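You operate a simulated robot arm through the tools that you are given. There is no shell and no other tool.

The job below is to be done with a simulated two-armed robot. You get a single attempt, and the scene is never put back.

JOB
Pick up the black roller with one hand, pass it to the other hand and put it on the bottom shelf of the kit shelf.

It is judged by the outcome, as a careful person would: the job done as asked, and still so three seconds after it is handed in. It fails if anything else is knocked over, pushed out of place, dropped, spilled or broken.

ROBOT AND FRAMES
Two 7-joint arms with two-finger parallel grippers on one trunk, on a base that moves. Base frame: it is fixed to the floor where the robot stands at the start and does not move with it; the origin is under the middle of the robot, x ahead of it, y to its left, z up. Units: m, degrees, N and s.
The left shoulder is at the start at [0.05, 0.168, 1.107], the right one opposite. With the tool pointing down near the work surface each hand reaches from about 0.1 to 0.56 m from the robot's upright axis, wherever it stands, measured 20 degrees to its own side. Places, roughly: black roller [0.75, -3, 1.25]; bottom shelf of the kit shelf [0.7, -3, 0.3]. Payload 1.57 kg a hand.
Tool frame (each hand has its own): the origin (TCP) lies between the finger pads and is the grasp point; the fingertips stand 0.03 m ahead of it; z points along the fingers, y is the line along which they close. Largest opening 0.08 m; finger width 0.017, thickness 0.012; the body of the gripper, 0.04 by 0.082 m, starts 0.08 m behind the TCP.
Orientation is told as [roll, pitch, yaw] about the base's x, y, z axes, in that order, counted from this pose: with the fingers straight down and closing along the base's y, the tool's x points along the base's -x, its y along +y and its z along -z.

CONTROLS
- The arms move only by the tool play_rows. It takes "left_series", "right_series" or both (then of equal length, played together; a hand with none holds still); each is a list of rows, each a list of 3 entries, a list of its own where there are three numbers: the shift along the tool's x, y, z in units of 20 mm (1.0 is 20 mm), then the turn, a rotation vector about the tool's x, y, z in units of 8 degrees (1.0 is 8 degrees), then the finger opening in m, from 0 to 0.08. In form: [[[x, y, z], [wx, wy, wz], gripper], ...]. A call has 1 to 20 rows; each row shifts and turns the commanded pose from where the row before left it, along the tool's axes as they then stand. A call with a number of a shift or a turn outside -1 to 1 is refused whole. Each row takes 0.2 s and may step no farther than 0.05 m and 8.6 degrees from the row before; otherwise, or with a gripper value out of range, the whole call is refused. A pose out of reach is approached as far as the arm can. The call stops where the force on the tool passes 40 N (or 10 N more than at its start, if that is more) or the arm is blocked; 0.2 s more then pass. Each finger travels about 0.045 m/s and halts on what it meets, pressing with about 20 N; the grip force reading is that of the motor and also rises with nothing between the fingers. The clock runs only during rows and for 0.2 s after the last one: add rows that do not move to give the fingers time. It gives the time, the measured TCP pose, the force on the tool (base axes), the opening and the grip force at its end, in the units of the frame above (readings bear some noise), with the torque about the TCP (base axes, N m) and any sound that the robot's microphone picked up, and new pictures: "pictures" is both (left out), scene, wrist or none (wrist: the cameras of the hands that moved).
- Cameras (640 x 400 px; columns grow to the right, rows downward): "scene" is now at [0.1292, -0.0049, 1.3274]; the picture's right is [-0.06, -1.00, 0.00], its down [-0.48, 0.03, -0.88] and it looks along [0.88, -0.05, -0.48] (base axes); focal length 272 px, centre (320, 200). "left" rides on the left gripper at [0.072, 0.007, -0.122] in its tool frame; the picture's right is [-0.09, 1.00, 0.00], its down [-0.84, -0.08, -0.54] and it looks along [-0.54, -0.05, 0.84] (tool axes); focal length 238 px, centre (320, 200). "right" rides on the right gripper at [0.072, -0.007, -0.122] in its tool frame; the picture's right is [0.09, 1.00, 0.00], its down [-0.84, 0.08, -0.54] and it looks along [-0.54, 0.05, 0.84] (tool axes); focal length 238 px, centre (320, 200). There is no depth. A picture from a camera that has moved, and an enlarged one, comes with that camera's place and axes in the base frame and with its lens.
- slide_trunk(by): slides the trunk up (or, below 0, down) by that many m; the arms and the scene camera ride with it, the base frame stays. It gives what a move gives, with no picture.
- drive_base(legs): drives the robot by 1 to 6 legs, each [ahead, left, turn to the left] in m, m and degrees, along the robot's own axes; the way and the turn of a leg run together, so that a leg with both is an arc; at most 1.5 m and 180 degrees a leg. The arms and the cameras ride along, it lands a little off, and it stops where it bumps. It gives what a move gives, and a new picture of the scene camera.
- turn_head(pan, tilt): turns the head with the scene camera to pan (to the left, within 80 degrees either way) and tilt (down, from -29 to 69), counted from straight ahead of the robot. It gives what a move gives, and a new picture of the scene camera.
- zoom(camera, box): a new picture of the part [left, top, right, bottom] of that camera's present view, enlarged. No time passes.
- sign_off(): hands the job in; it is judged then, once.

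Places have to be worked out from the pictures, the camera data and where the tool is seen. Open the grippers and draw the arms clear of the work before you hand the job in, unless the task says otherwise.

The tools are called after "Emit:" by a JSON object that holds its "fn" and its "kwargs". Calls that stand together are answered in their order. play_rows: Moves the arms, as the interface text tells. Its arguments: {"type":"object","properties":{"left_series":{"type":"array"},"right_series":{"type":"array"},"pictures":{"type":"string","enum":["both","scene","wrist","none"]}},"required":[]} The other tools are called the same way: slide_trunk (by) moves the trunk up or down; drive_base (legs) drives the base; turn_head (pan, tilt) turns the head that bears the scene camera; zoom (camera, box) takes an enlarged picture of a part of a camera's view; sign_off () hands the job in.

At the start:

```text
time_s: 0.0
left_tool_pos: [0.3789, 0.1593, 1.1537]
left_tcp_rot: [0.0, 0.0, 0.2]
left_force: [0.3, 0.1, 0.8]
left_wrist_torque: [-0.01, -0.03, 0.01]
left_finger_gap: 0.0801
left_finger_force: 0.0
right_tool_pos: [0.3701, -0.1795, 1.1324]
right_tcp_rot: [-0.1, -0.1, -0.1]
right_force: [0.1, 0.2, -0.8]
right_wrist_torque: [0.01, 0.01, 0.04]
right_finger_gap: 0.0802
right_finger_force: 0.0
trunk travel left (down, up): [-0.275, 0.168]
robot x, y, heading: [0.0019, 0.0004, -0.0]
head pan, tilt (commanded): [-3.3, 28.4]
```

scene: 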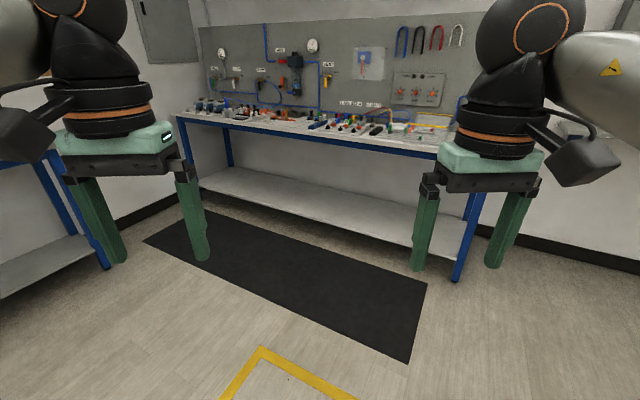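
right: 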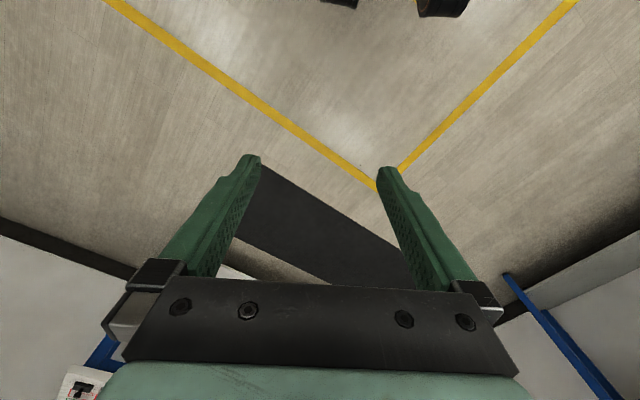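
left: 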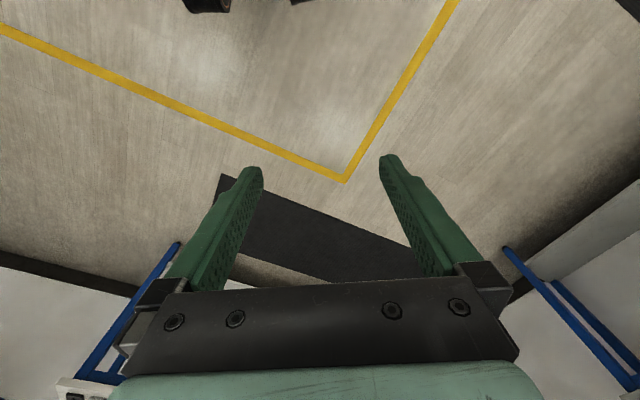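

The pictures show a workbench ahead; the roller and kit shelf should be about 3 m to my right, so I turn the head to the right to look there first.

Emit:
{"fn": "turn_head", "kwargs": {"pan": -75, "tilt": 10}}

```text
time_s: 1.4
left_tool_pos: [0.3796, 0.1597, 1.1525]
left_tcp_rot: [0.0, 0.0, 0.2]
left_force: [-0.4, 0.5, 0.4]
left_wrist_torque: [-0.03, 0.0, 0.01]
left_finger_gap: 0.0799
left_finger_force: 0.1
right_tool_pos: [0.3701, -0.1784, 1.1303]
right_tcp_rot: [0.0, 0.1, -0.1]
right_force: [-0.1, -0.1, -0.7]
right_wrist_torque: [0.03, -0.01, 0.03]
right_finger_gap: 0.0801
right_finger_force: 0.2
trunk travel left (down, up): [-0.275, 0.168]
robot x, y, heading: [-0.0, 0.0031, -0.0]
head pan, tilt (commanded): [-75.0, 10.0]
camera scene: at [0.0624, -0.0895, 1.3572], right [-0.97, -0.26, 0.0], down [-0.05, 0.17, -0.98], along [0.26, -0.95, -0.17], focal length 272 px, centre (320, 200)
```

scene: 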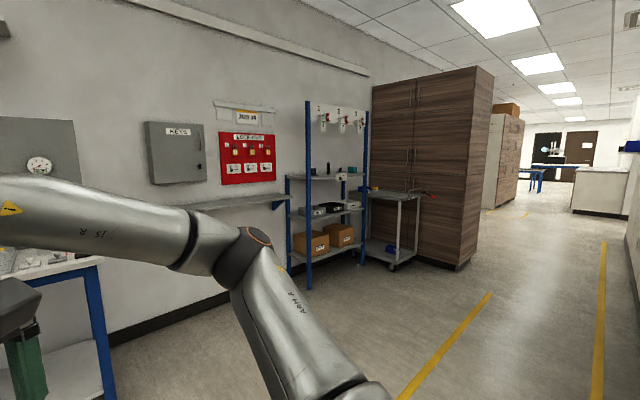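

The blue rack with stacked shelves is about 3 m off to the right. I zoom in on it to find the roller.

Emit:
{"fn": "zoom", "kwargs": {"camera": "scene", "box": [270, 90, 450, 280]}}

Emit:
{"fn": "zoom", "kwargs": {"camera": "scene", "box": [285, 150, 375, 210]}}

```text
2.11 times, centred on (360, 185) of scene
camera zoom: at [0.0624, -0.0895, 1.3572], right [-0.97, -0.26, 0.0], down [-0.05, 0.17, -0.98], along [0.26, -0.95, -0.17], focal length 573 px, centre (236, 232)
```

zoom: 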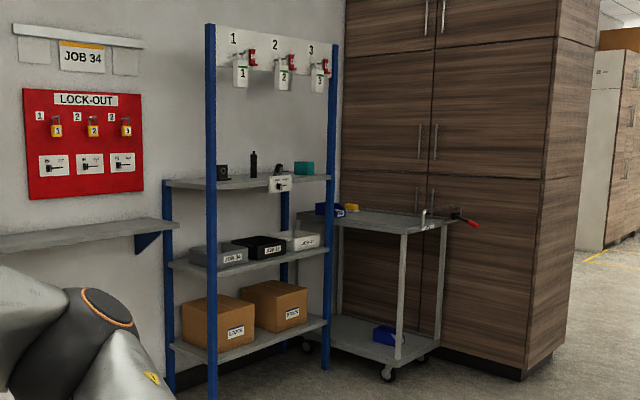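

```text
6.67 times, centred on (330, 180) of scene
camera zoom: at [0.0624, -0.0895, 1.3572], right [-0.97, -0.26, 0.0], down [-0.05, 0.17, -0.98], along [0.26, -0.95, -0.17], focal length 1815 px, centre (253, 333)
```

zoom: 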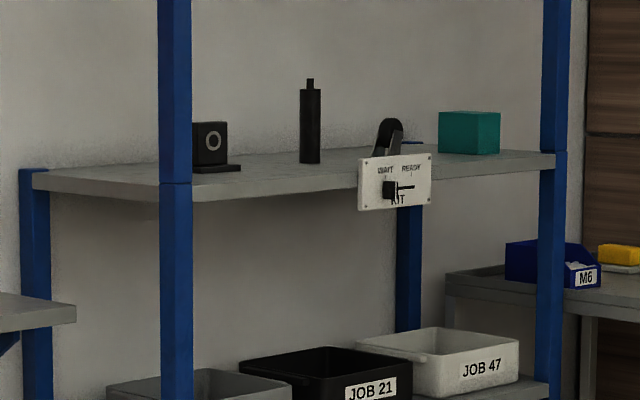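

The room is turned relative to my base frame: the rack's front runs roughly from (0.85,-2.5) to (0.4,-3.6), with a cart at its right. Before driving I check that the floor to my right is clear.

Emit:
{"fn": "turn_head", "kwargs": {"pan": -80, "tilt": 45}}

Emit:
{"fn": "zoom", "kwargs": {"camera": "scene", "box": [160, 0, 480, 200]}}

```text
time_s: 2.4
left_tool_pos: [0.3794, 0.1578, 1.1519]
left_tcp_rot: [0.0, 0.0, 0.1]
left_force: [0.5, -0.7, 0.4]
left_wrist_torque: [0.03, 0.01, 0.01]
left_finger_gap: 0.0803
left_finger_force: 0.0
right_tool_pos: [0.3683, -0.1791, 1.1315]
right_tcp_rot: [-0.1, 0.0, 0.0]
right_force: [0.5, 0.2, 0.7]
right_wrist_torque: [-0.04, -0.03, 0.0]
right_finger_gap: 0.0799
right_finger_force: 0.1
trunk travel left (down, up): [-0.275, 0.168]
robot x, y, heading: [0.0012, 0.0007, 0.3]
head pan, tilt (commanded): [-80.0, 45.0]
camera scene: at [0.0524, -0.0798, 1.3023], right [-0.98, -0.17, 0.0], down [-0.12, 0.7, -0.71], along [0.12, -0.7, -0.71], focal length 272 px, centre (320, 200)
```

scene: 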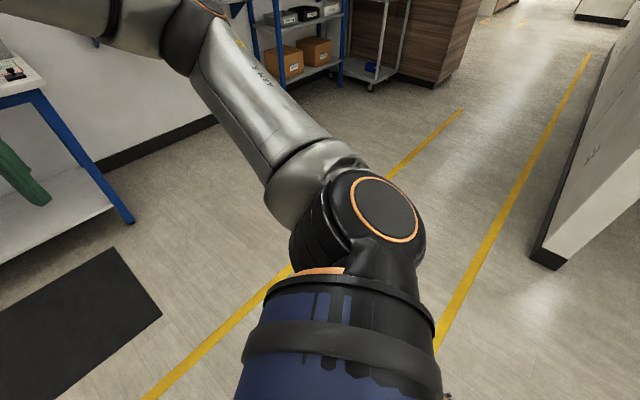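

```text
2.00 times, centred on (320, 100) of scene
camera zoom: at [0.0524, -0.0798, 1.3023], right [-0.98, -0.17, 0.0], down [-0.12, 0.7, -0.71], along [0.12, -0.7, -0.71], focal length 544 px, centre (320, 400)
```

zoom: 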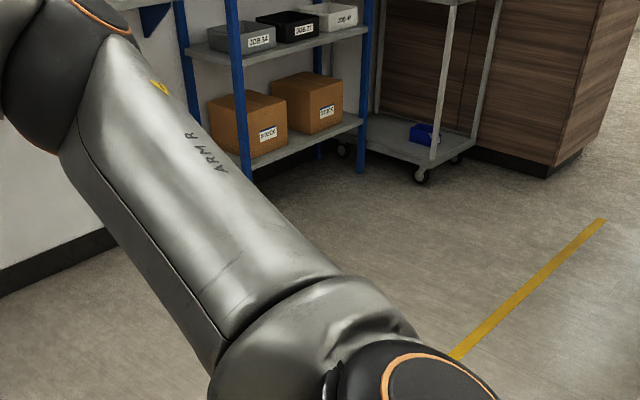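

The floor on my right is clear. I drive right about 1.5 m, turn to face the rack (about 30° to the right) and slide a bit further, keeping well off the rack and the cart.

Emit:
{"fn": "drive_base", "kwargs": {"legs": [[0, -1.5, 0], [0, 0, -30], [0, -0.6, 0]]}}

Emit:
{"fn": "turn_head", "kwargs": {"pan": -15, "tilt": 15}}

```text
time_s: 22.5
left_tool_pos: [0.1238, -2.0592, 1.1517]
left_tcp_rot: [-0.1, 0.1, -28.9]
left_force: [-0.4, 0.5, 0.3]
left_wrist_torque: [-0.01, 0.0, -0.03]
left_finger_gap: 0.0803
left_finger_force: 0.1
right_tool_pos: [-0.0481, -2.3499, 1.1309]
right_tcp_rot: [-0.1, 0.0, -29.0]
right_force: [1.0, 0.6, 0.2]
right_wrist_torque: [0.0, 0.0, -0.02]
right_finger_gap: 0.0798
right_finger_force: 0.0
trunk travel left (down, up): [-0.275, 0.168]
robot x, y, heading: [-0.2871, -2.0159, -28.8]
head pan, tilt (commanded): [-80.0, 45.0]
camera scene: at [-0.2778, -2.1111, 1.3022], right [-0.95, 0.32, 0.0], down [0.23, 0.67, -0.71], along [-0.23, -0.67, -0.71], focal length 272 px, centre (320, 200)
```

scene: 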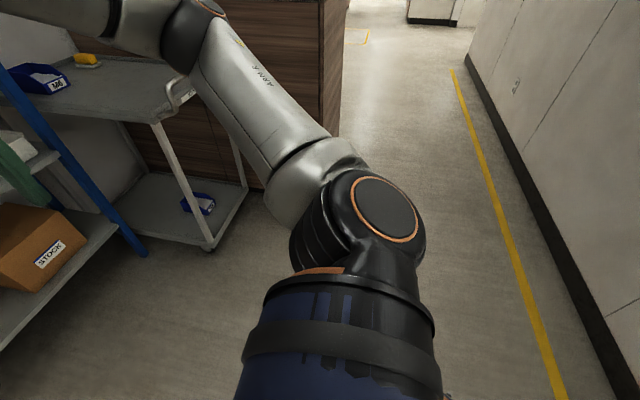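

```text
time_s: 23.8
left_tool_pos: [0.1241, -2.0598, 1.153]
left_tcp_rot: [0.0, 0.0, -28.9]
left_force: [-0.5, -0.8, -0.3]
left_wrist_torque: [-0.02, -0.01, -0.01]
left_finger_gap: 0.0798
left_finger_force: 0.2
right_tool_pos: [-0.0485, -2.3507, 1.1305]
right_tcp_rot: [0.0, 0.1, -29.0]
right_force: [-0.4, -0.2, 0.3]
right_wrist_torque: [0.02, -0.01, -0.02]
right_finger_gap: 0.0798
right_finger_force: 0.1
trunk travel left (down, up): [-0.275, 0.168]
robot x, y, heading: [-0.2862, -2.0095, -28.9]
head pan, tilt (commanded): [-15.0, 15.0]
camera scene: at [-0.1842, -2.0989, 1.349], right [-0.69, -0.72, 0.0], down [-0.19, 0.18, -0.97], along [0.69, -0.67, -0.26], focal length 272 px, centre (320, 200)
```

scene: 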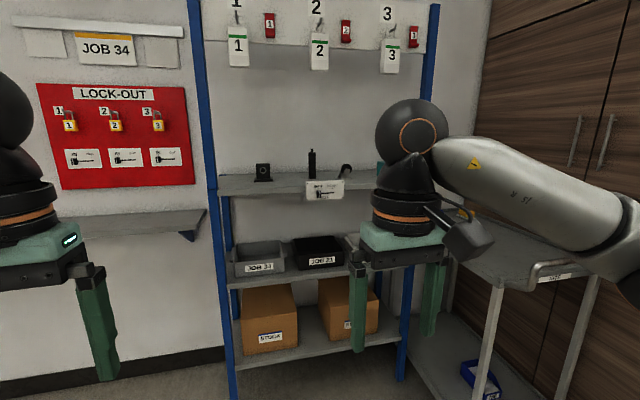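

The rack is now in front of me. I zoom on the top shelf to see the roller and its neighbours, and on the bottom shelf.

Emit:
{"fn": "zoom", "kwargs": {"camera": "scene", "box": [210, 130, 400, 250]}}

Emit:
{"fn": "zoom", "kwargs": {"camera": "scene", "box": [200, 220, 440, 400]}}

```text
3.33 times, centred on (305, 190) of scene
camera zoom: at [-0.1842, -2.0989, 1.349], right [-0.69, -0.72, 0.0], down [-0.19, 0.18, -0.97], along [0.69, -0.67, -0.26], focal length 907 px, centre (370, 233)
```

zoom: 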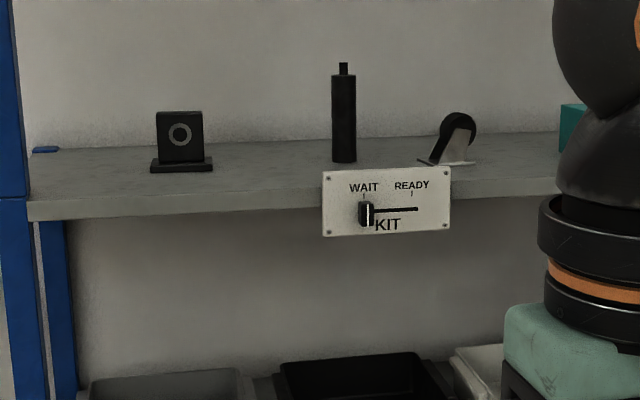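

```text
2.22 times, centred on (320, 310) of scene
camera zoom: at [-0.1842, -2.0989, 1.349], right [-0.69, -0.72, 0.0], down [-0.19, 0.18, -0.97], along [0.69, -0.67, -0.26], focal length 605 px, centre (320, -44)
```

zoom: 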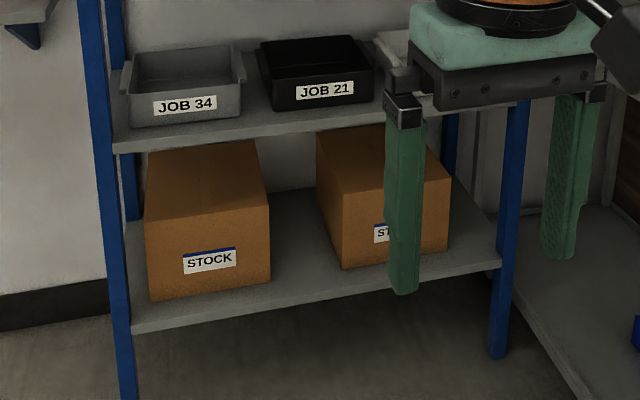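

The cylinder with a shaft stub is at about (0.75,-2.956), standing on the top shelf (z≈1.115). It is about 35 mm thick and 0.135 m tall, between a block and a small idler wheel. The bottom shelf (z≈0.30) has a gap of about 0.16 m between two boxes. Here in free space I raise the right hand and pitch it 45° forward, and draw the left hand back.

Emit:
{"fn": "play_rows", "kwargs": {"right_series": [[[0, 0, -1], [0, 0, 0], 0.08], [[0, 0, -1], [0, 0, 0], 0.08], [[0, 0, -1], [0, 0, 0], 0.08], [[0, 0, -1], [0, 0, 0], 0.08], [[0, 0, -1], [0, 0, 0], 0.08], [[0, 0, -1], [0, 0, 0], 0.08], [[0, 0, 0], [0, -1, 0], 0.08], [[0, 0, 0], [0, -1, 0], 0.08], [[0, 0, 0], [0, -1, 0], 0.08], [[0, 0, 0], [0, -1, 0], 0.08], [[0, 0, 0], [0, -1, 0], 0.08], [[0, 0, 0], [0, -0.625, 0], 0.08]], "left_series": [[[1, 0, 0], [0, 0, 0], 0.08], [[1, 0, 0], [0, 0, 0], 0.08], [[1, 0, 0], [0, 0, 0], 0.08], [[1, 0, 0], [0, 0, 0], 0.08], [[1, 0, 0], [0, 0, 0], 0.08], [[0, 0, 0], [0, 0, 0], 0.08], [[0, 0, 0], [0, 0, 0], 0.08], [[0, 0, 0], [0, 0, 0], 0.08], [[0, 0, 0], [0, 0, 0], 0.08], [[0, 0, 0], [0, 0, 0], 0.08], [[0, 0, 0], [0, 0, 0], 0.08], [[0, 0, 0], [0, 0, 0], 0.08]], "pictures": "both"}}

```text
time_s: 26.4
left_tool_pos: [0.0355, -2.0113, 1.1522]
left_tcp_rot: [-0.1, 0.0, -28.9]
left_force: [-0.4, 0.3, 0.3]
left_wrist_torque: [0.0, 0.0, -0.02]
left_finger_gap: 0.0801
left_finger_force: 0.1
right_tool_pos: [-0.0496, -2.3497, 1.2513]
right_tcp_rot: [0.1, -45.2, -29.2]
right_force: [0.7, -0.7, -0.4]
right_wrist_torque: [0.02, 0.01, 0.02]
right_finger_gap: 0.0799
right_finger_force: 0.2
trunk travel left (down, up): [-0.275, 0.168]
robot x, y, heading: [-0.2865, -2.014, -29.0]
head pan, tilt (commanded): [-15.0, 15.0]
camera scene: at [-0.1841, -2.0989, 1.3491], right [-0.69, -0.72, 0.0], down [-0.19, 0.18, -0.97], along [0.7, -0.67, -0.26], focal length 272 px, centre (320, 200)
camera right: at [-0.1693, -2.2898, 1.2864], right [0.43, 0.9, -0.06], down [0.22, -0.03, 0.98], along [0.88, -0.43, -0.21], focal length 238 px, centre (320, 200)
camera left: at [-0.0241, -1.9703, 1.2745], right [0.56, 0.83, 0.0], down [0.7, -0.47, 0.54], along [0.45, -0.3, -0.84], focal length 238 px, centre (320, 200)
```

scene: 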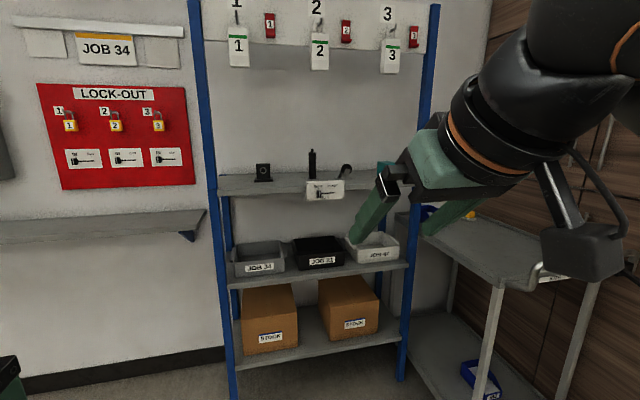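
right: 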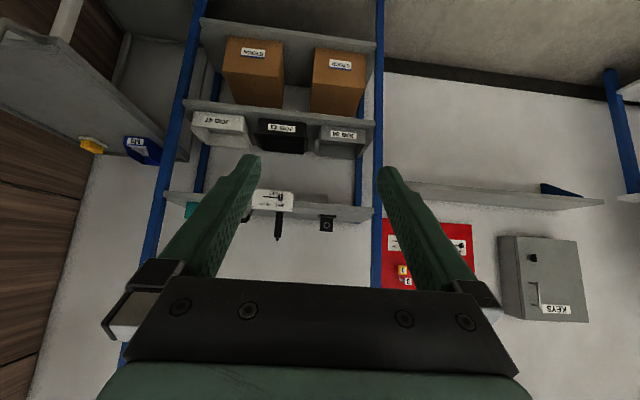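
left: 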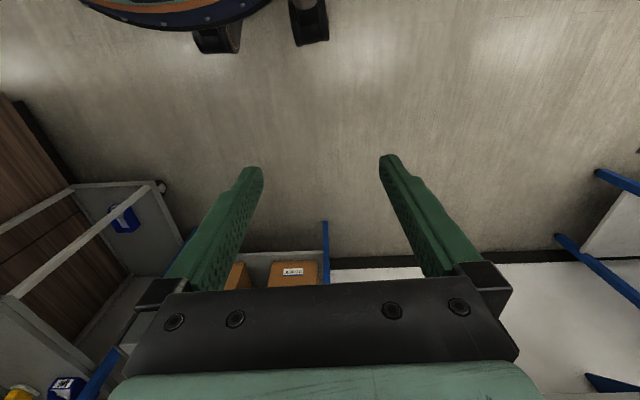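

The arm is pitched as wanted. Before going closer I need to know how far my own base sticks out, so I look steeply down.

Emit:
{"fn": "turn_head", "kwargs": {"pan": 0, "tilt": 69}}

```text
time_s: 27.7
left_tool_pos: [0.0359, -2.0115, 1.1523]
left_tcp_rot: [0.0, 0.0, -28.8]
left_force: [-0.6, 0.2, -0.3]
left_wrist_torque: [0.02, 0.0, 0.03]
left_finger_gap: 0.08
left_finger_force: 0.1
right_tool_pos: [-0.0475, -2.3499, 1.2504]
right_tcp_rot: [0.2, -45.0, -29.0]
right_force: [0.1, -0.2, -0.3]
right_wrist_torque: [0.0, 0.02, -0.02]
right_finger_gap: 0.0798
right_finger_force: 0.0
trunk travel left (down, up): [-0.275, 0.168]
robot x, y, heading: [-0.2837, -2.0124, -28.6]
head pan, tilt (commanded): [0.0, 68.8]
camera scene: at [-0.2024, -2.0612, 1.2734], right [-0.48, -0.88, 0.0], down [-0.82, 0.45, -0.36], along [0.32, -0.18, -0.93], focal length 272 px, centre (320, 200)
```

scene: 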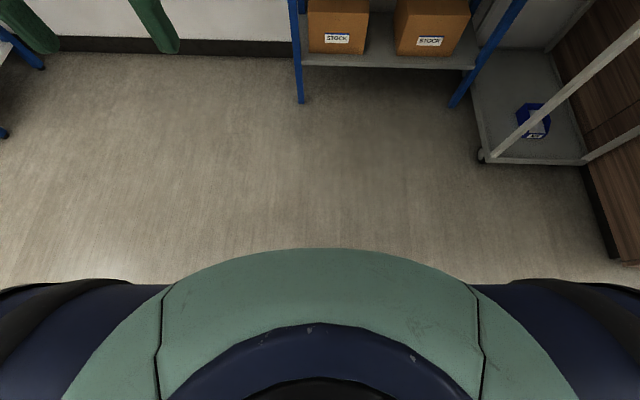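

My base sticks out less than 0.36 m. From the post feet the rack faces heading -30° and is 0.9 m wide, with its front centre at (0.60,-2.89); the cart is on its right side. I line up left of the rack centre and drive part of the way.

Emit:
{"fn": "drive_base", "kwargs": {"legs": [[0, -0.2, -1.2], [0.55, 0, 0]]}}

Emit:
{"fn": "turn_head", "kwargs": {"pan": 0, "tilt": 25}}

```text
time_s: 32.8
left_tool_pos: [0.4182, -2.4716, 1.1514]
left_tcp_rot: [-0.1, 0.0, -30.4]
left_force: [0.6, -0.4, 0.9]
left_wrist_torque: [0.03, -0.01, -0.01]
left_finger_gap: 0.08
left_finger_force: 0.0
right_tool_pos: [0.3261, -2.8083, 1.2503]
right_tcp_rot: [0.1, -45.0, -30.4]
right_force: [-0.2, -0.6, 0.1]
right_wrist_torque: [0.02, 0.02, 0.0]
right_finger_gap: 0.0798
right_finger_force: 0.1
trunk travel left (down, up): [-0.275, 0.168]
robot x, y, heading: [0.0959, -2.4639, -30.1]
head pan, tilt (commanded): [0.0, 68.8]
camera scene: at [0.1787, -2.5155, 1.2734], right [-0.51, -0.86, 0.0], down [-0.8, 0.47, -0.36], along [0.31, -0.18, -0.93], focal length 272 px, centre (320, 200)
```

scene: 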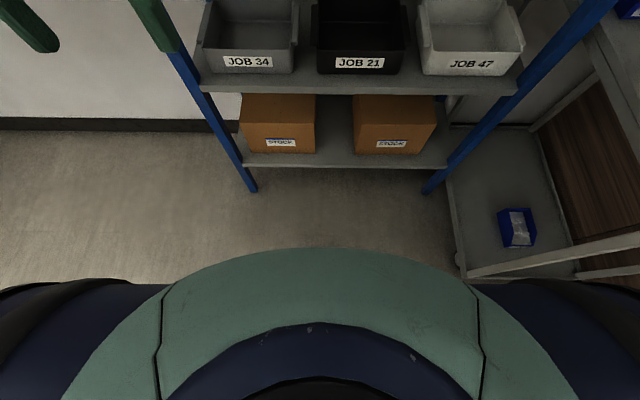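

```text
time_s: 33.9
left_tool_pos: [0.4184, -2.472, 1.1512]
left_tcp_rot: [0.0, 0.0, -30.4]
left_force: [-1.4, 0.0, 0.0]
left_wrist_torque: [0.02, 0.0, 0.0]
left_finger_gap: 0.0801
left_finger_force: 0.1
right_tool_pos: [0.3255, -2.8086, 1.2497]
right_tcp_rot: [0.1, -45.0, -30.5]
right_force: [-0.5, -0.1, -0.1]
right_wrist_torque: [-0.02, 0.03, 0.0]
right_finger_gap: 0.0799
right_finger_force: 0.1
trunk travel left (down, up): [-0.275, 0.168]
robot x, y, heading: [0.0982, -2.468, -30.3]
head pan, tilt (commanded): [0.0, 25.0]
camera scene: at [0.2097, -2.5336, 1.3328], right [-0.51, -0.86, 0.0], down [-0.37, 0.21, -0.91], along [0.78, -0.46, -0.42], focal length 272 px, centre (320, 200)
```

scene: 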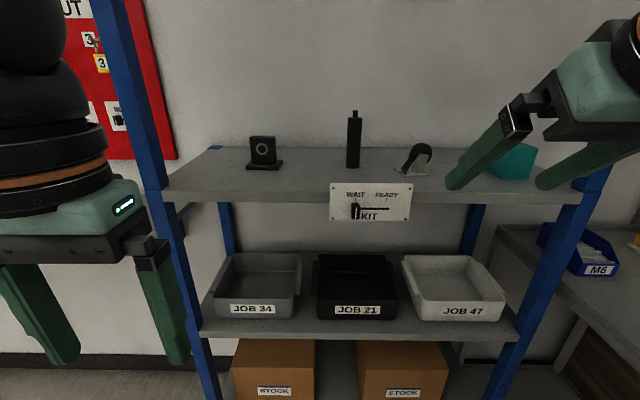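

Heading is right and I am about 0.64 m from the rack front. I zoom to locate the roller, idler, panel and shelf edge precisely.

Emit:
{"fn": "zoom", "kwargs": {"camera": "scene", "box": [230, 90, 470, 230]}}

Emit:
{"fn": "zoom", "kwargs": {"camera": "right", "box": [160, 50, 480, 250]}}

```text
2.67 times, centred on (350, 160) of scene
camera zoom: at [0.2097, -2.5336, 1.3328], right [-0.51, -0.86, 0.0], down [-0.37, 0.21, -0.91], along [0.78, -0.46, -0.42], focal length 726 px, centre (240, 307)
```

zoom: 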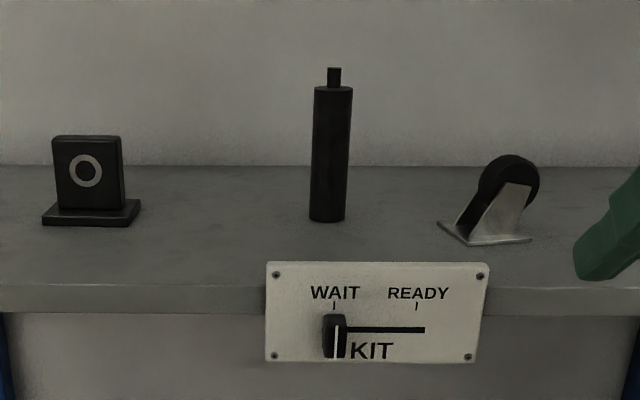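

```text
2.00 times, centred on (320, 150) of right
camera zoom: at [0.206, -2.7446, 1.2866], right [0.45, 0.89, -0.06], down [0.22, -0.04, 0.98], along [0.87, -0.45, -0.21], focal length 477 px, centre (320, 300)
```

zoom: 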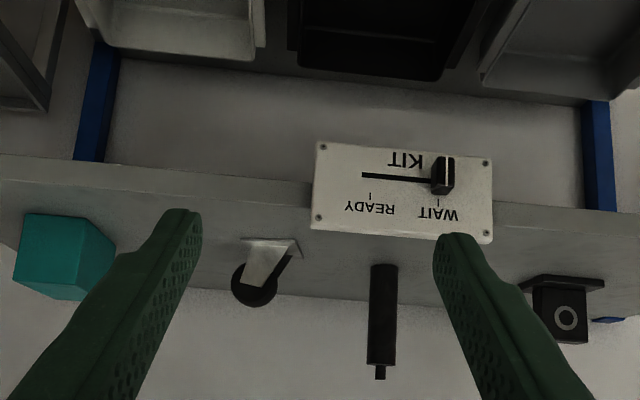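

The small wheel on a bracket is a caster, so the plain cylinder is the roller. It stands at about (0.738,-2.938), body z 1.118–1.238, about 0.16 m inside the front edge, with the caster's plate about 0.10 m to its right. I drive 0.17 m closer.

Emit:
{"fn": "drive_base", "kwargs": {"legs": [[0.17, 0.0, 0]]}}

Emit:
{"fn": "zoom", "kwargs": {"camera": "scene", "box": [230, 90, 490, 250]}}

Emit:
{"fn": "zoom", "kwargs": {"camera": "right", "box": [0, 0, 640, 400]}}

```text
time_s: 35.4
left_tool_pos: [0.5634, -2.5566, 1.1514]
left_tcp_rot: [0.0, 0.0, -30.3]
left_force: [0.5, 0.1, 0.3]
left_wrist_torque: [0.01, 0.02, 0.02]
left_finger_gap: 0.0801
left_finger_force: 0.1
right_tool_pos: [0.4725, -2.8934, 1.2503]
right_tcp_rot: [0.1, -45.0, -30.3]
right_force: [-0.5, -0.6, 0.5]
right_wrist_torque: [-0.03, 0.01, -0.01]
right_finger_gap: 0.0802
right_finger_force: 0.1
trunk travel left (down, up): [-0.275, 0.168]
robot x, y, heading: [0.2418, -2.5508, -30.2]
head pan, tilt (commanded): [0.0, 25.0]
camera scene: at [0.3568, -2.6194, 1.3327], right [-0.5, -0.86, 0.0], down [-0.37, 0.21, -0.91], along [0.78, -0.46, -0.42], focal length 272 px, centre (320, 200)
```

scene: 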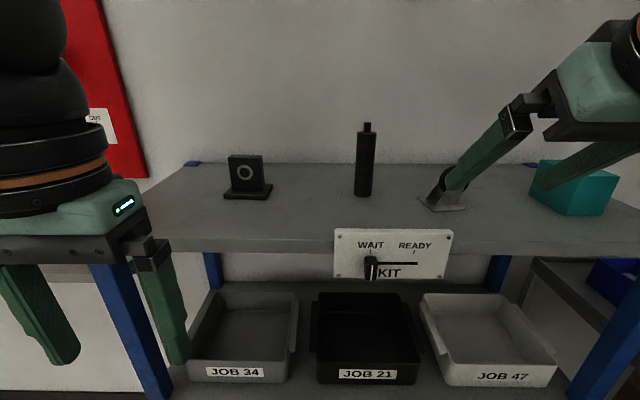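

```text
2.46 times, centred on (360, 170) of scene
camera zoom: at [0.3568, -2.6194, 1.3327], right [-0.5, -0.86, 0.0], down [-0.37, 0.21, -0.91], along [0.78, -0.46, -0.42], focal length 670 px, centre (222, 274)
```

zoom: 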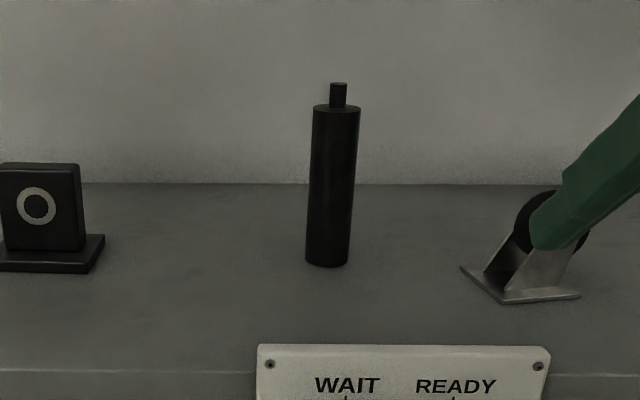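

```text
1.00 times, centred on (320, 200) of right (not enlarged: the box is as wide or as high as the picture)
camera zoom: at [0.3532, -2.8304, 1.2865], right [0.45, 0.89, -0.06], down [0.22, -0.04, 0.98], along [0.87, -0.45, -0.21], focal length 238 px, centre (320, 200)
```

zoom: 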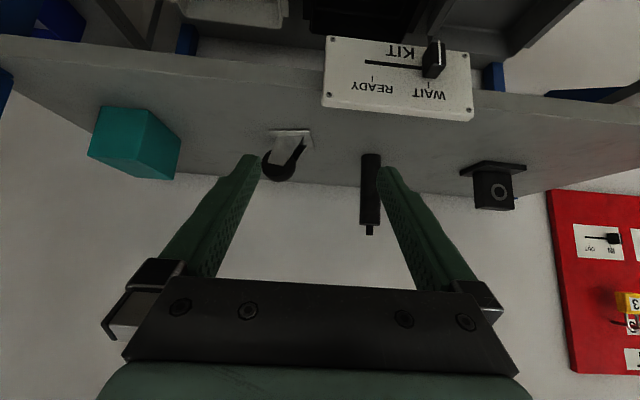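

Two rays agree: roller axis at about (0.736,-2.936), base z≈1.118. I shift the right hand 0.096 m left and then forward to a pre-grasp 0.10 m back along the tool axis, then check.

Emit:
{"fn": "play_rows", "kwargs": {"right_series": [[[0, 0.961, 0], [0, 0, 0], 0.08], [[0, 0.961, 0], [0, 0, 0], 0.08], [[0, 0.961, 0], [0, 0, 0], 0.08], [[0, 0.961, 0], [0, 0, 0], 0.08], [[0, 0.961, 0], [0, 0, 0], 0.08], [[-0.8436, 0, 0.955], [0, 0, 0], 0.08], [[-0.8436, 0, 0.955], [0, 0, 0], 0.08], [[-0.8436, 0, 0.955], [0, 0, 0], 0.08], [[-0.8436, 0, 0.955], [0, 0, 0], 0.08], [[-0.8436, 0, 0.955], [0, 0, 0], 0.08], [[-0.8436, 0, 0.955], [0, 0, 0], 0.08], [[-0.8436, 0, 0.955], [0, 0, 0], 0.08], [[0, 0, 0], [0, 0, 0], 0.08]], "pictures": "both"}}

```text
time_s: 38.2
left_tool_pos: [0.5624, -2.5557, 1.152]
left_tcp_rot: [0.0, 0.0, -30.2]
left_force: [-0.3, 0.7, 0.1]
left_wrist_torque: [0.0, 0.0, 0.03]
left_finger_gap: 0.0795
left_finger_force: 0.1
right_tool_pos: [0.6749, -2.8992, 1.2398]
right_tcp_rot: [0.0, -45.1, -30.3]
right_force: [0.1, 0.1, 0.2]
right_wrist_torque: [0.01, 0.03, 0.01]
right_finger_gap: 0.0799
right_finger_force: 0.0
trunk travel left (down, up): [-0.275, 0.168]
robot x, y, heading: [0.245, -2.5498, -30.1]
head pan, tilt (commanded): [0.0, 25.0]
camera scene: at [0.3561, -2.619, 1.3329], right [-0.5, -0.86, 0.0], down [-0.36, 0.21, -0.91], along [0.78, -0.46, -0.42], focal length 272 px, centre (320, 200)
camera right: at [0.5545, -2.8363, 1.2757], right [0.45, 0.89, -0.06], down [0.22, -0.04, 0.98], along [0.87, -0.45, -0.21], focal length 238 px, centre (320, 200)
```

scene: 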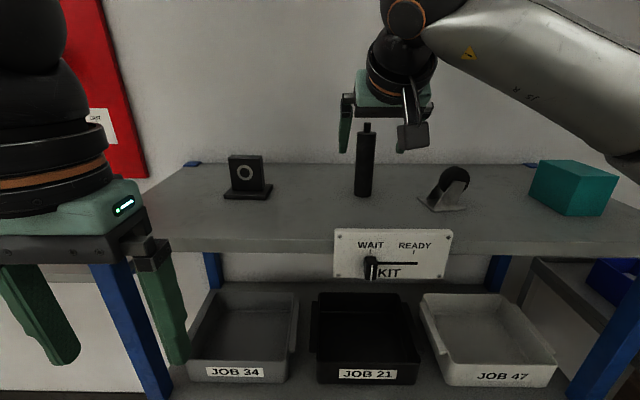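
right: 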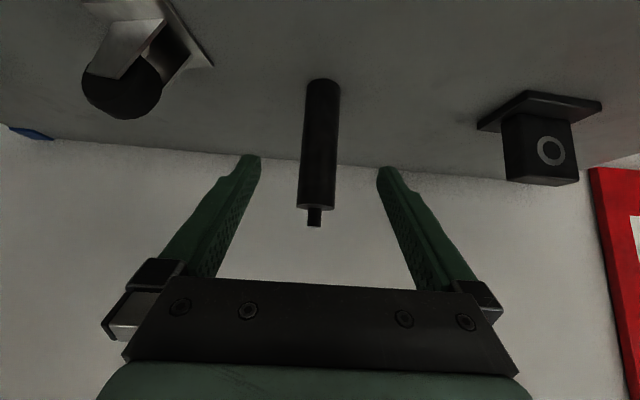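

The roller sits centred between the open fingers in the wrist view, and the caster and block are clear. I advance 0.10 m along the tool axis and look before closing.

Emit:
{"fn": "play_rows", "kwargs": {"right_series": [[[0, 0, 1], [0, 0, 0], 0.08], [[0, 0, 1], [0, 0, 0], 0.08], [[0, 0, 1], [0, 0, 0], 0.08], [[0, 0, 1], [0, 0, 0], 0.08], [[0, 0, 1], [0, 0, 0], 0.08], [[0, 0, 0], [0, 0, 0], 0.08]], "pictures": "both"}}

Emit:
{"fn": "zoom", "kwargs": {"camera": "scene", "box": [290, 70, 500, 220]}}

```text
time_s: 39.6
left_tool_pos: [0.5642, -2.5561, 1.1528]
left_tcp_rot: [0.0, 0.1, -30.3]
left_force: [0.6, 0.6, 0.9]
left_wrist_torque: [0.03, -0.01, 0.01]
left_finger_gap: 0.08
left_finger_force: 0.1
right_tool_pos: [0.7366, -2.9357, 1.1687]
right_tcp_rot: [0.1, -45.1, -30.3]
right_force: [-0.7, 0.2, -0.7]
right_wrist_torque: [0.0, 0.01, 0.01]
right_finger_gap: 0.0799
right_finger_force: 0.1
trunk travel left (down, up): [-0.275, 0.168]
robot x, y, heading: [0.2435, -2.557, -30.3]
head pan, tilt (commanded): [0.0, 25.0]
camera scene: at [0.3561, -2.619, 1.3329], right [-0.5, -0.86, 0.0], down [-0.36, 0.21, -0.91], along [0.78, -0.46, -0.42], focal length 272 px, centre (320, 200)
camera right: at [0.6163, -2.873, 1.2052], right [0.45, 0.89, -0.06], down [0.22, -0.04, 0.98], along [0.87, -0.45, -0.21], focal length 238 px, centre (320, 200)
```

scene: 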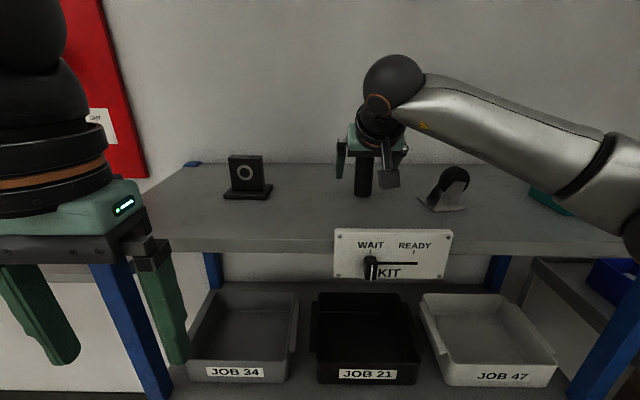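
right: 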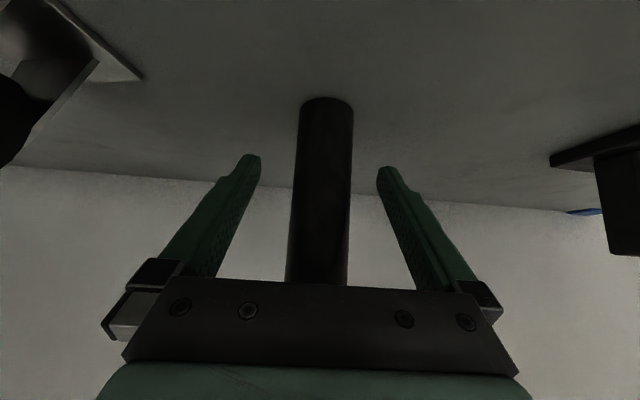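

```text
2.67 times, centred on (395, 145) of scene
camera zoom: at [0.3561, -2.619, 1.3329], right [-0.5, -0.86, 0.0], down [-0.36, 0.21, -0.91], along [0.78, -0.46, -0.42], focal length 726 px, centre (120, 347)
```

zoom: 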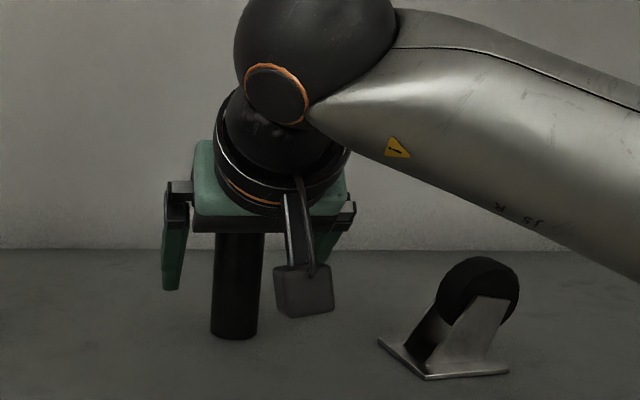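

The roller stands between the pads at about 50 mm above its base, with the fingertips clear of the shelf. I close the fingers on it without moving.

Emit:
{"fn": "play_rows", "kwargs": {"right_series": [[[0, 0, 0], [0, 0, 0], 0.06], [[0, 0, 0], [0, 0, 0], 0.045], [[0, 0, 0], [0, 0, 0], 0.035], [[0, 0, 0], [0, 0, 0], 0.025], [[0, 0, 0], [0, 0, 0], 0.02], [[0, 0, 0], [0, 0, 0], 0.02], [[0, 0, 0], [0, 0, 0], 0.02]], "pictures": "both"}}

```text
time_s: 41.2
left_tool_pos: [0.5645, -2.5566, 1.1525]
left_tcp_rot: [-0.1, 0.0, -30.2]
left_force: [0.3, 0.6, -0.1]
left_wrist_torque: [-0.01, 0.01, -0.01]
left_finger_gap: 0.08
left_finger_force: 0.1
right_tool_pos: [0.7359, -2.937, 1.1695]
right_tcp_rot: [0.2, -45.1, -30.3]
right_force: [0.4, 0.8, -0.1]
right_wrist_torque: [0.03, -0.03, -0.03]
right_finger_gap: 0.0328
right_finger_force: 20.1
trunk travel left (down, up): [-0.275, 0.168]
robot x, y, heading: [0.2402, -2.5525, -30.2]
head pan, tilt (commanded): [0.0, 25.0]
camera scene: at [0.3562, -2.6189, 1.3328], right [-0.5, -0.86, 0.0], down [-0.37, 0.21, -0.91], along [0.78, -0.46, -0.42], focal length 272 px, centre (320, 200)
camera right: at [0.6162, -2.873, 1.2055], right [0.45, 0.89, -0.06], down [0.22, -0.04, 0.98], along [0.87, -0.45, -0.21], focal length 238 px, centre (320, 200)
```

scene: 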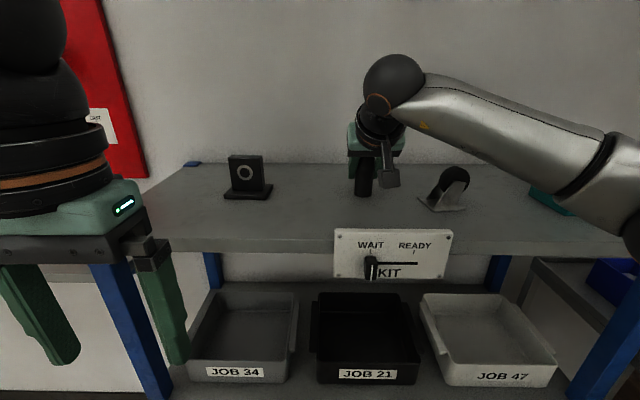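
right: 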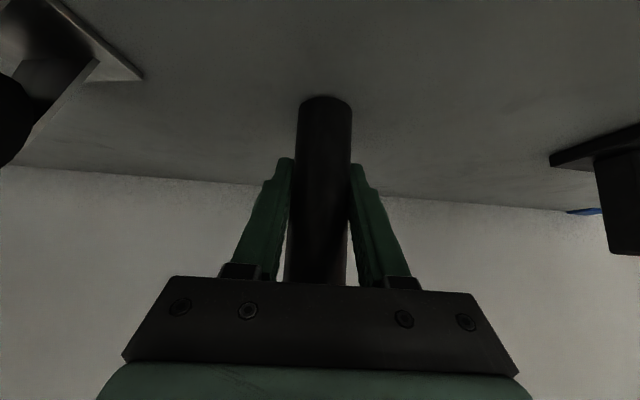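

The grip holds (gap 32.8 mm, 20 N). I lift straight up 60 mm, which stays under the hanging tags, and check that the roller comes along.

Emit:
{"fn": "play_rows", "kwargs": {"right_series": [[[-0.707, 0, -0.707], [0, 0, 0], 0.02], [[-0.707, 0, -0.707], [0, 0, 0], 0.02], [[-0.707, 0, -0.707], [0, 0, 0], 0.02], [[0, 0, 0], [0, 0, 0], 0.02]], "pictures": "both"}}

```text
time_s: 42.2
left_tool_pos: [0.564, -2.5558, 1.1516]
left_tcp_rot: [-0.1, 0.0, -30.2]
left_force: [-0.4, 0.2, -0.1]
left_wrist_torque: [-0.04, 0.0, 0.03]
left_finger_gap: 0.0802
left_finger_force: 0.2
right_tool_pos: [0.736, -2.9351, 1.23]
right_tcp_rot: [0.1, -45.1, -30.4]
right_force: [0.7, -0.4, -1.5]
right_wrist_torque: [0.0, -0.02, 0.03]
right_finger_gap: 0.0325
right_finger_force: 20.8
trunk travel left (down, up): [-0.275, 0.168]
robot x, y, heading: [0.2432, -2.5556, -30.3]
head pan, tilt (commanded): [0.0, 25.0]
camera scene: at [0.3564, -2.6192, 1.3328], right [-0.5, -0.86, 0.0], down [-0.37, 0.21, -0.91], along [0.78, -0.46, -0.42], focal length 272 px, centre (320, 200)
camera right: at [0.6159, -2.8728, 1.2655], right [0.45, 0.89, -0.06], down [0.22, -0.04, 0.98], along [0.87, -0.45, -0.21], focal length 238 px, centre (320, 200)
```

scene: 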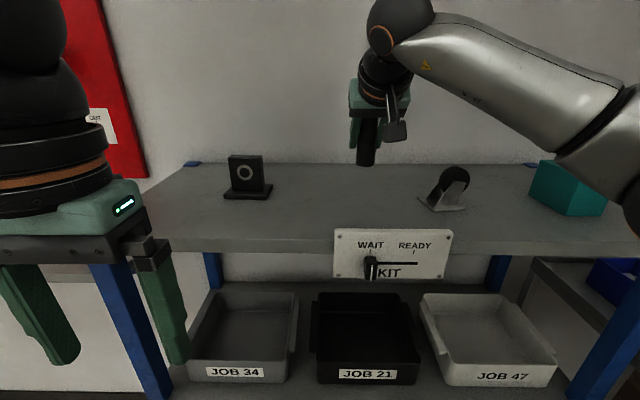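
right: 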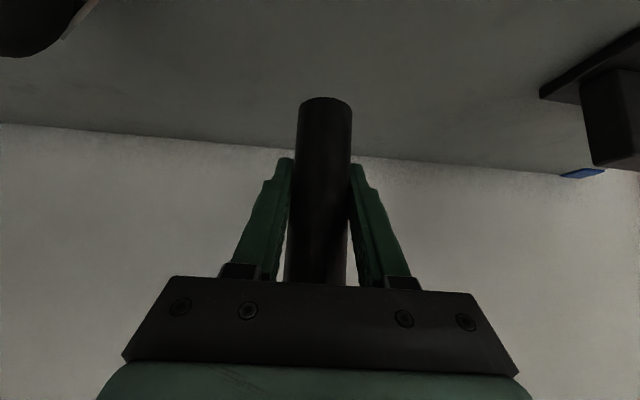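

The roller is lifted and hangs steadily (about 1.5 N). I back the robot straight out 0.45 m so the hand-over happens in free space.

Emit:
{"fn": "drive_base", "kwargs": {"legs": [[-0.45, 0, 0]]}}

```text
time_s: 44.9
left_tool_pos: [0.176, -2.3298, 1.1523]
left_tcp_rot: [0.0, -0.2, -30.3]
left_force: [-0.6, 0.4, -0.9]
left_wrist_torque: [0.02, 0.01, -0.03]
left_finger_gap: 0.0801
left_finger_force: 0.1
right_tool_pos: [0.3469, -2.7095, 1.23]
right_tcp_rot: [0.2, -45.0, -30.5]
right_force: [-1.2, 0.5, -1.5]
right_wrist_torque: [-0.04, 0.02, 0.01]
right_finger_gap: 0.0324
right_finger_force: 19.9
trunk travel left (down, up): [-0.275, 0.168]
robot x, y, heading: [-0.1449, -2.3274, -30.4]
head pan, tilt (commanded): [0.0, 25.0]
camera scene: at [-0.0324, -2.3921, 1.3329], right [-0.51, -0.86, 0.0], down [-0.36, 0.21, -0.91], along [0.78, -0.46, -0.42], focal length 272 px, centre (320, 200)
```

scene: 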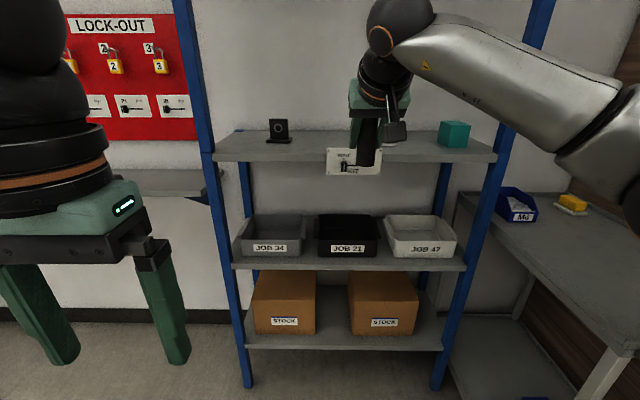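

Clear of the rack now. I bring the right hand with the roller in front of my chest at (0.45 ahead, about 0 lateral, z 1.10), and raise the left hand and pitch it 45°.

Emit:
{"fn": "play_rows", "kwargs": {"right_series": [[[0.964, 0.25, -0.129], [0, 0, 0], 0.02], [[0.964, 0.25, -0.129], [0, 0, 0], 0.02], [[0.964, 0.25, -0.129], [0, 0, 0], 0.02], [[0.964, 0.25, -0.129], [0, 0, 0], 0.02], [[0.964, 0.25, -0.129], [0, 0, 0], 0.02], [[0.964, 0.25, -0.129], [0, 0, 0], 0.02], [[0.964, 0.25, -0.129], [0, 0, 0], 0.02], [[0.964, 0.25, -0.129], [0, 0, 0], 0.02], [[0.964, 0.25, -0.129], [0, 0, 0], 0.02], [[0.964, 0.25, -0.129], [0, 0, 0], 0.02], [[0.964, 0.25, -0.129], [0, 0, 0], 0.02]], "left_series": [[[-0.8, 0, -1], [0, 0, 0], 0.08], [[-0.8, 0, -1], [0, 0, 0], 0.08], [[-0.8, 0, -1], [0, 0, 0], 0.08], [[-0.8, 0, -1], [0, 0, 0], 0.08], [[-0.8, 0, -1], [0, 0, 0], 0.08], [[0, 0, 0], [0, -1, 0], 0.08], [[0, 0, 0], [0, -1, 0], 0.08], [[0, 0, 0], [0, -1, 0], 0.08], [[0, 0, 0], [0, -1, 0], 0.08], [[0, 0, 0], [0, -1, 0], 0.08], [[0, 0, 0], [0, -0.625, 0], 0.08]], "pictures": "both"}}

```text
time_s: 47.3
left_tool_pos: [0.2455, -2.3698, 1.2519]
left_tcp_rot: [-0.3, -45.1, -30.2]
left_force: [0.2, -0.2, 0.4]
left_wrist_torque: [0.0, 0.02, 0.0]
left_finger_gap: 0.0801
left_finger_force: 0.1
right_tool_pos: [0.2277, -2.575, 1.0983]
right_tcp_rot: [0.1, -45.0, -30.5]
right_force: [0.1, -0.7, -2.1]
right_wrist_torque: [-0.02, 0.01, -0.01]
right_finger_gap: 0.0326
right_finger_force: 19.5
trunk travel left (down, up): [-0.275, 0.168]
robot x, y, heading: [-0.1462, -2.3245, -30.3]
head pan, tilt (commanded): [0.0, 25.0]
camera scene: at [-0.032, -2.3922, 1.3329], right [-0.51, -0.86, 0.0], down [-0.36, 0.21, -0.91], along [0.78, -0.46, -0.42], focal length 272 px, centre (320, 200)
camera right: at [0.1084, -2.5122, 1.1345], right [0.45, 0.89, -0.06], down [0.22, -0.04, 0.98], along [0.87, -0.45, -0.21], focal length 238 px, centre (320, 200)
camera left: at [0.1301, -2.2947, 1.288], right [0.56, 0.83, 0.06], down [0.14, -0.17, 0.98], along [0.82, -0.54, -0.21], focal length 238 px, centre (320, 200)
```

scene: 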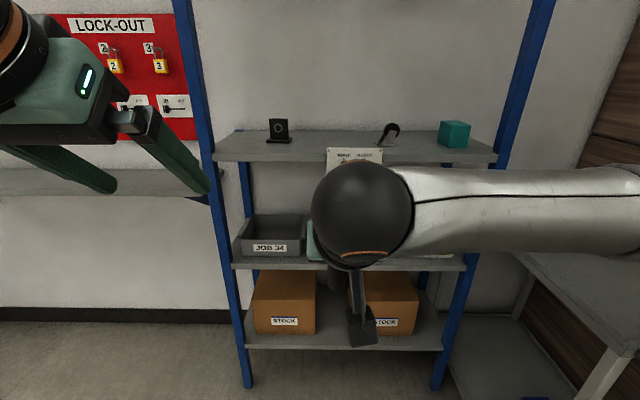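
right: 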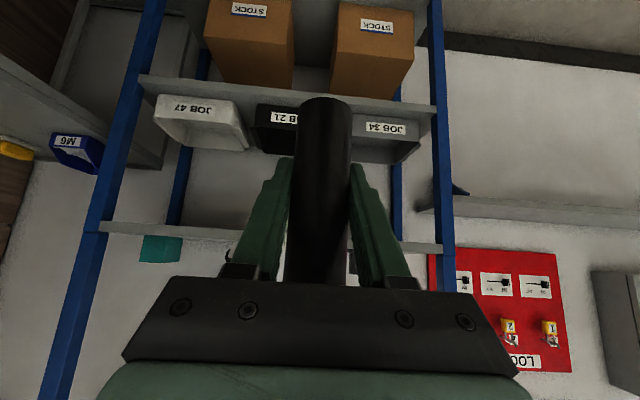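
left: 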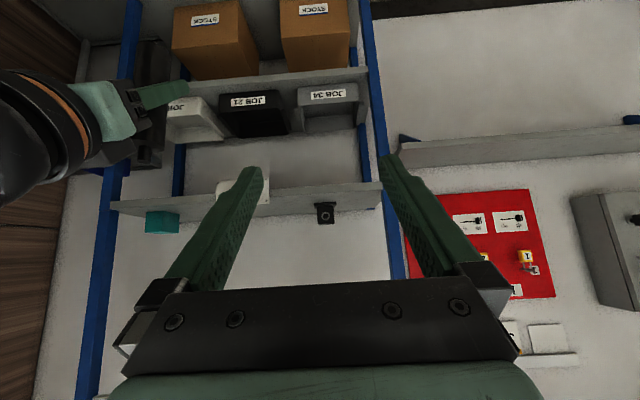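

Both hands are in place and still. I turn the right hand 60° to the left and the left hand 60° to the right about the vertical so that they face each other across the roller.

Emit:
{"fn": "play_rows", "kwargs": {"right_series": [[[0, 0, 0], [-0.707, 0, -0.707], 0.02], [[0, 0, 0], [-0.707, 0, -0.707], 0.02], [[0, 0, 0], [-0.707, 0, -0.707], 0.02], [[0, 0, 0], [-0.707, 0, -0.707], 0.02], [[0, 0, 0], [-0.707, 0, -0.707], 0.02], [[0, 0, 0], [-0.707, 0, -0.707], 0.02], [[0, 0, 0], [-0.707, 0, -0.707], 0.02], [[0, 0, 0], [-0.354, 0, -0.354], 0.02], [[0, 0, 0], [0, 0, 0], 0.02]], "left_series": [[[0, 0, 0], [0.707, 0, 0.707], 0.08], [[0, 0, 0], [0.707, 0, 0.707], 0.08], [[0, 0, 0], [0.707, 0, 0.707], 0.08], [[0, 0, 0], [0.707, 0, 0.707], 0.08], [[0, 0, 0], [0.707, 0, 0.707], 0.08], [[0, 0, 0], [0.707, 0, 0.707], 0.08], [[0, 0, 0], [0.707, 0, 0.707], 0.08], [[0, 0, 0], [0.354, 0, 0.354], 0.08], [[0, 0, 0], [0, 0, 0], 0.08]], "pictures": "both"}}

```text
time_s: 49.3
left_tool_pos: [0.2451, -2.37, 1.2519]
left_tcp_rot: [0.1, -45.1, -90.3]
left_force: [0.1, 0.2, 0.1]
left_wrist_torque: [0.03, -0.03, 0.02]
left_finger_gap: 0.0802
left_finger_force: 0.0
right_tool_pos: [0.2272, -2.5765, 1.0997]
right_tcp_rot: [0.0, -45.0, 29.7]
right_force: [-0.7, 0.4, -1.6]
right_wrist_torque: [-0.01, 0.01, 0.01]
right_finger_gap: 0.0325
right_finger_force: 20.1
trunk travel left (down, up): [-0.275, 0.168]
robot x, y, heading: [-0.1473, -2.325, -30.6]
head pan, tilt (commanded): [0.0, 25.0]
camera scene: at [-0.0321, -2.3923, 1.3328], right [-0.51, -0.86, 0.0], down [-0.36, 0.21, -0.91], along [0.78, -0.46, -0.42], focal length 272 px, centre (320, 200)
camera right: at [0.1139, -2.6499, 1.1353], right [-0.55, 0.83, -0.07], down [0.14, 0.17, 0.98], along [0.82, 0.53, -0.21], focal length 238 px, centre (320, 200)
camera left: at [0.2527, -2.2326, 1.2876], right [1.0, -0.07, 0.06], down [-0.08, -0.21, 0.98], along [-0.06, -0.98, -0.21], focal length 238 px, centre (320, 200)
```

scene: 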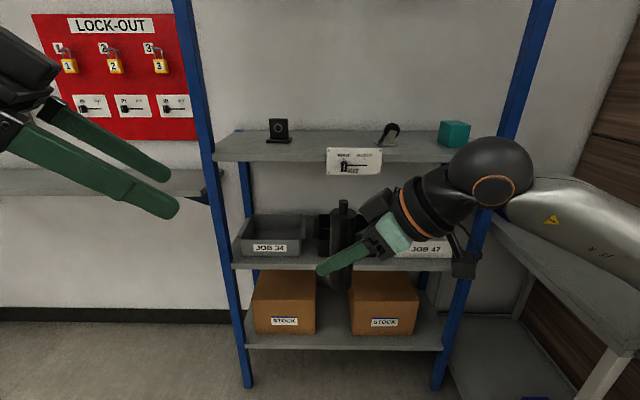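
right: 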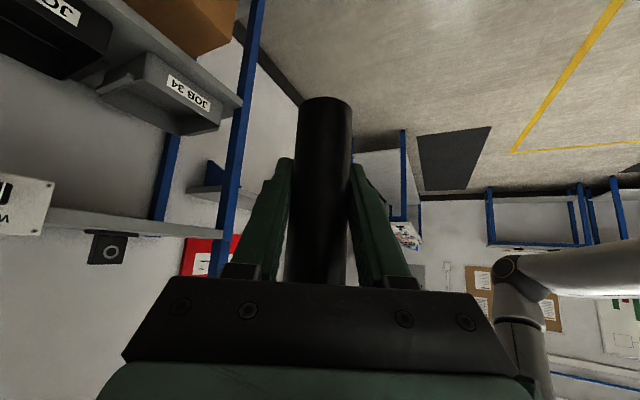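
left: 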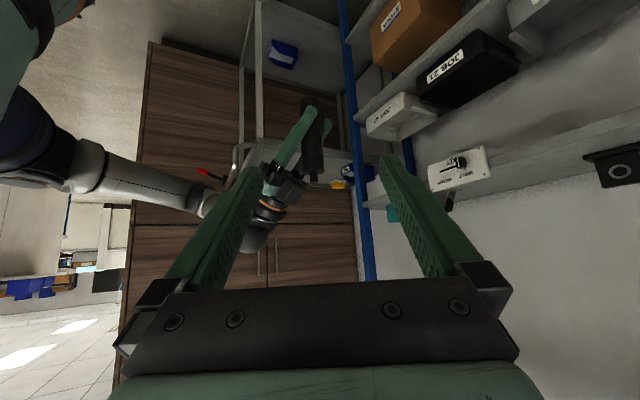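

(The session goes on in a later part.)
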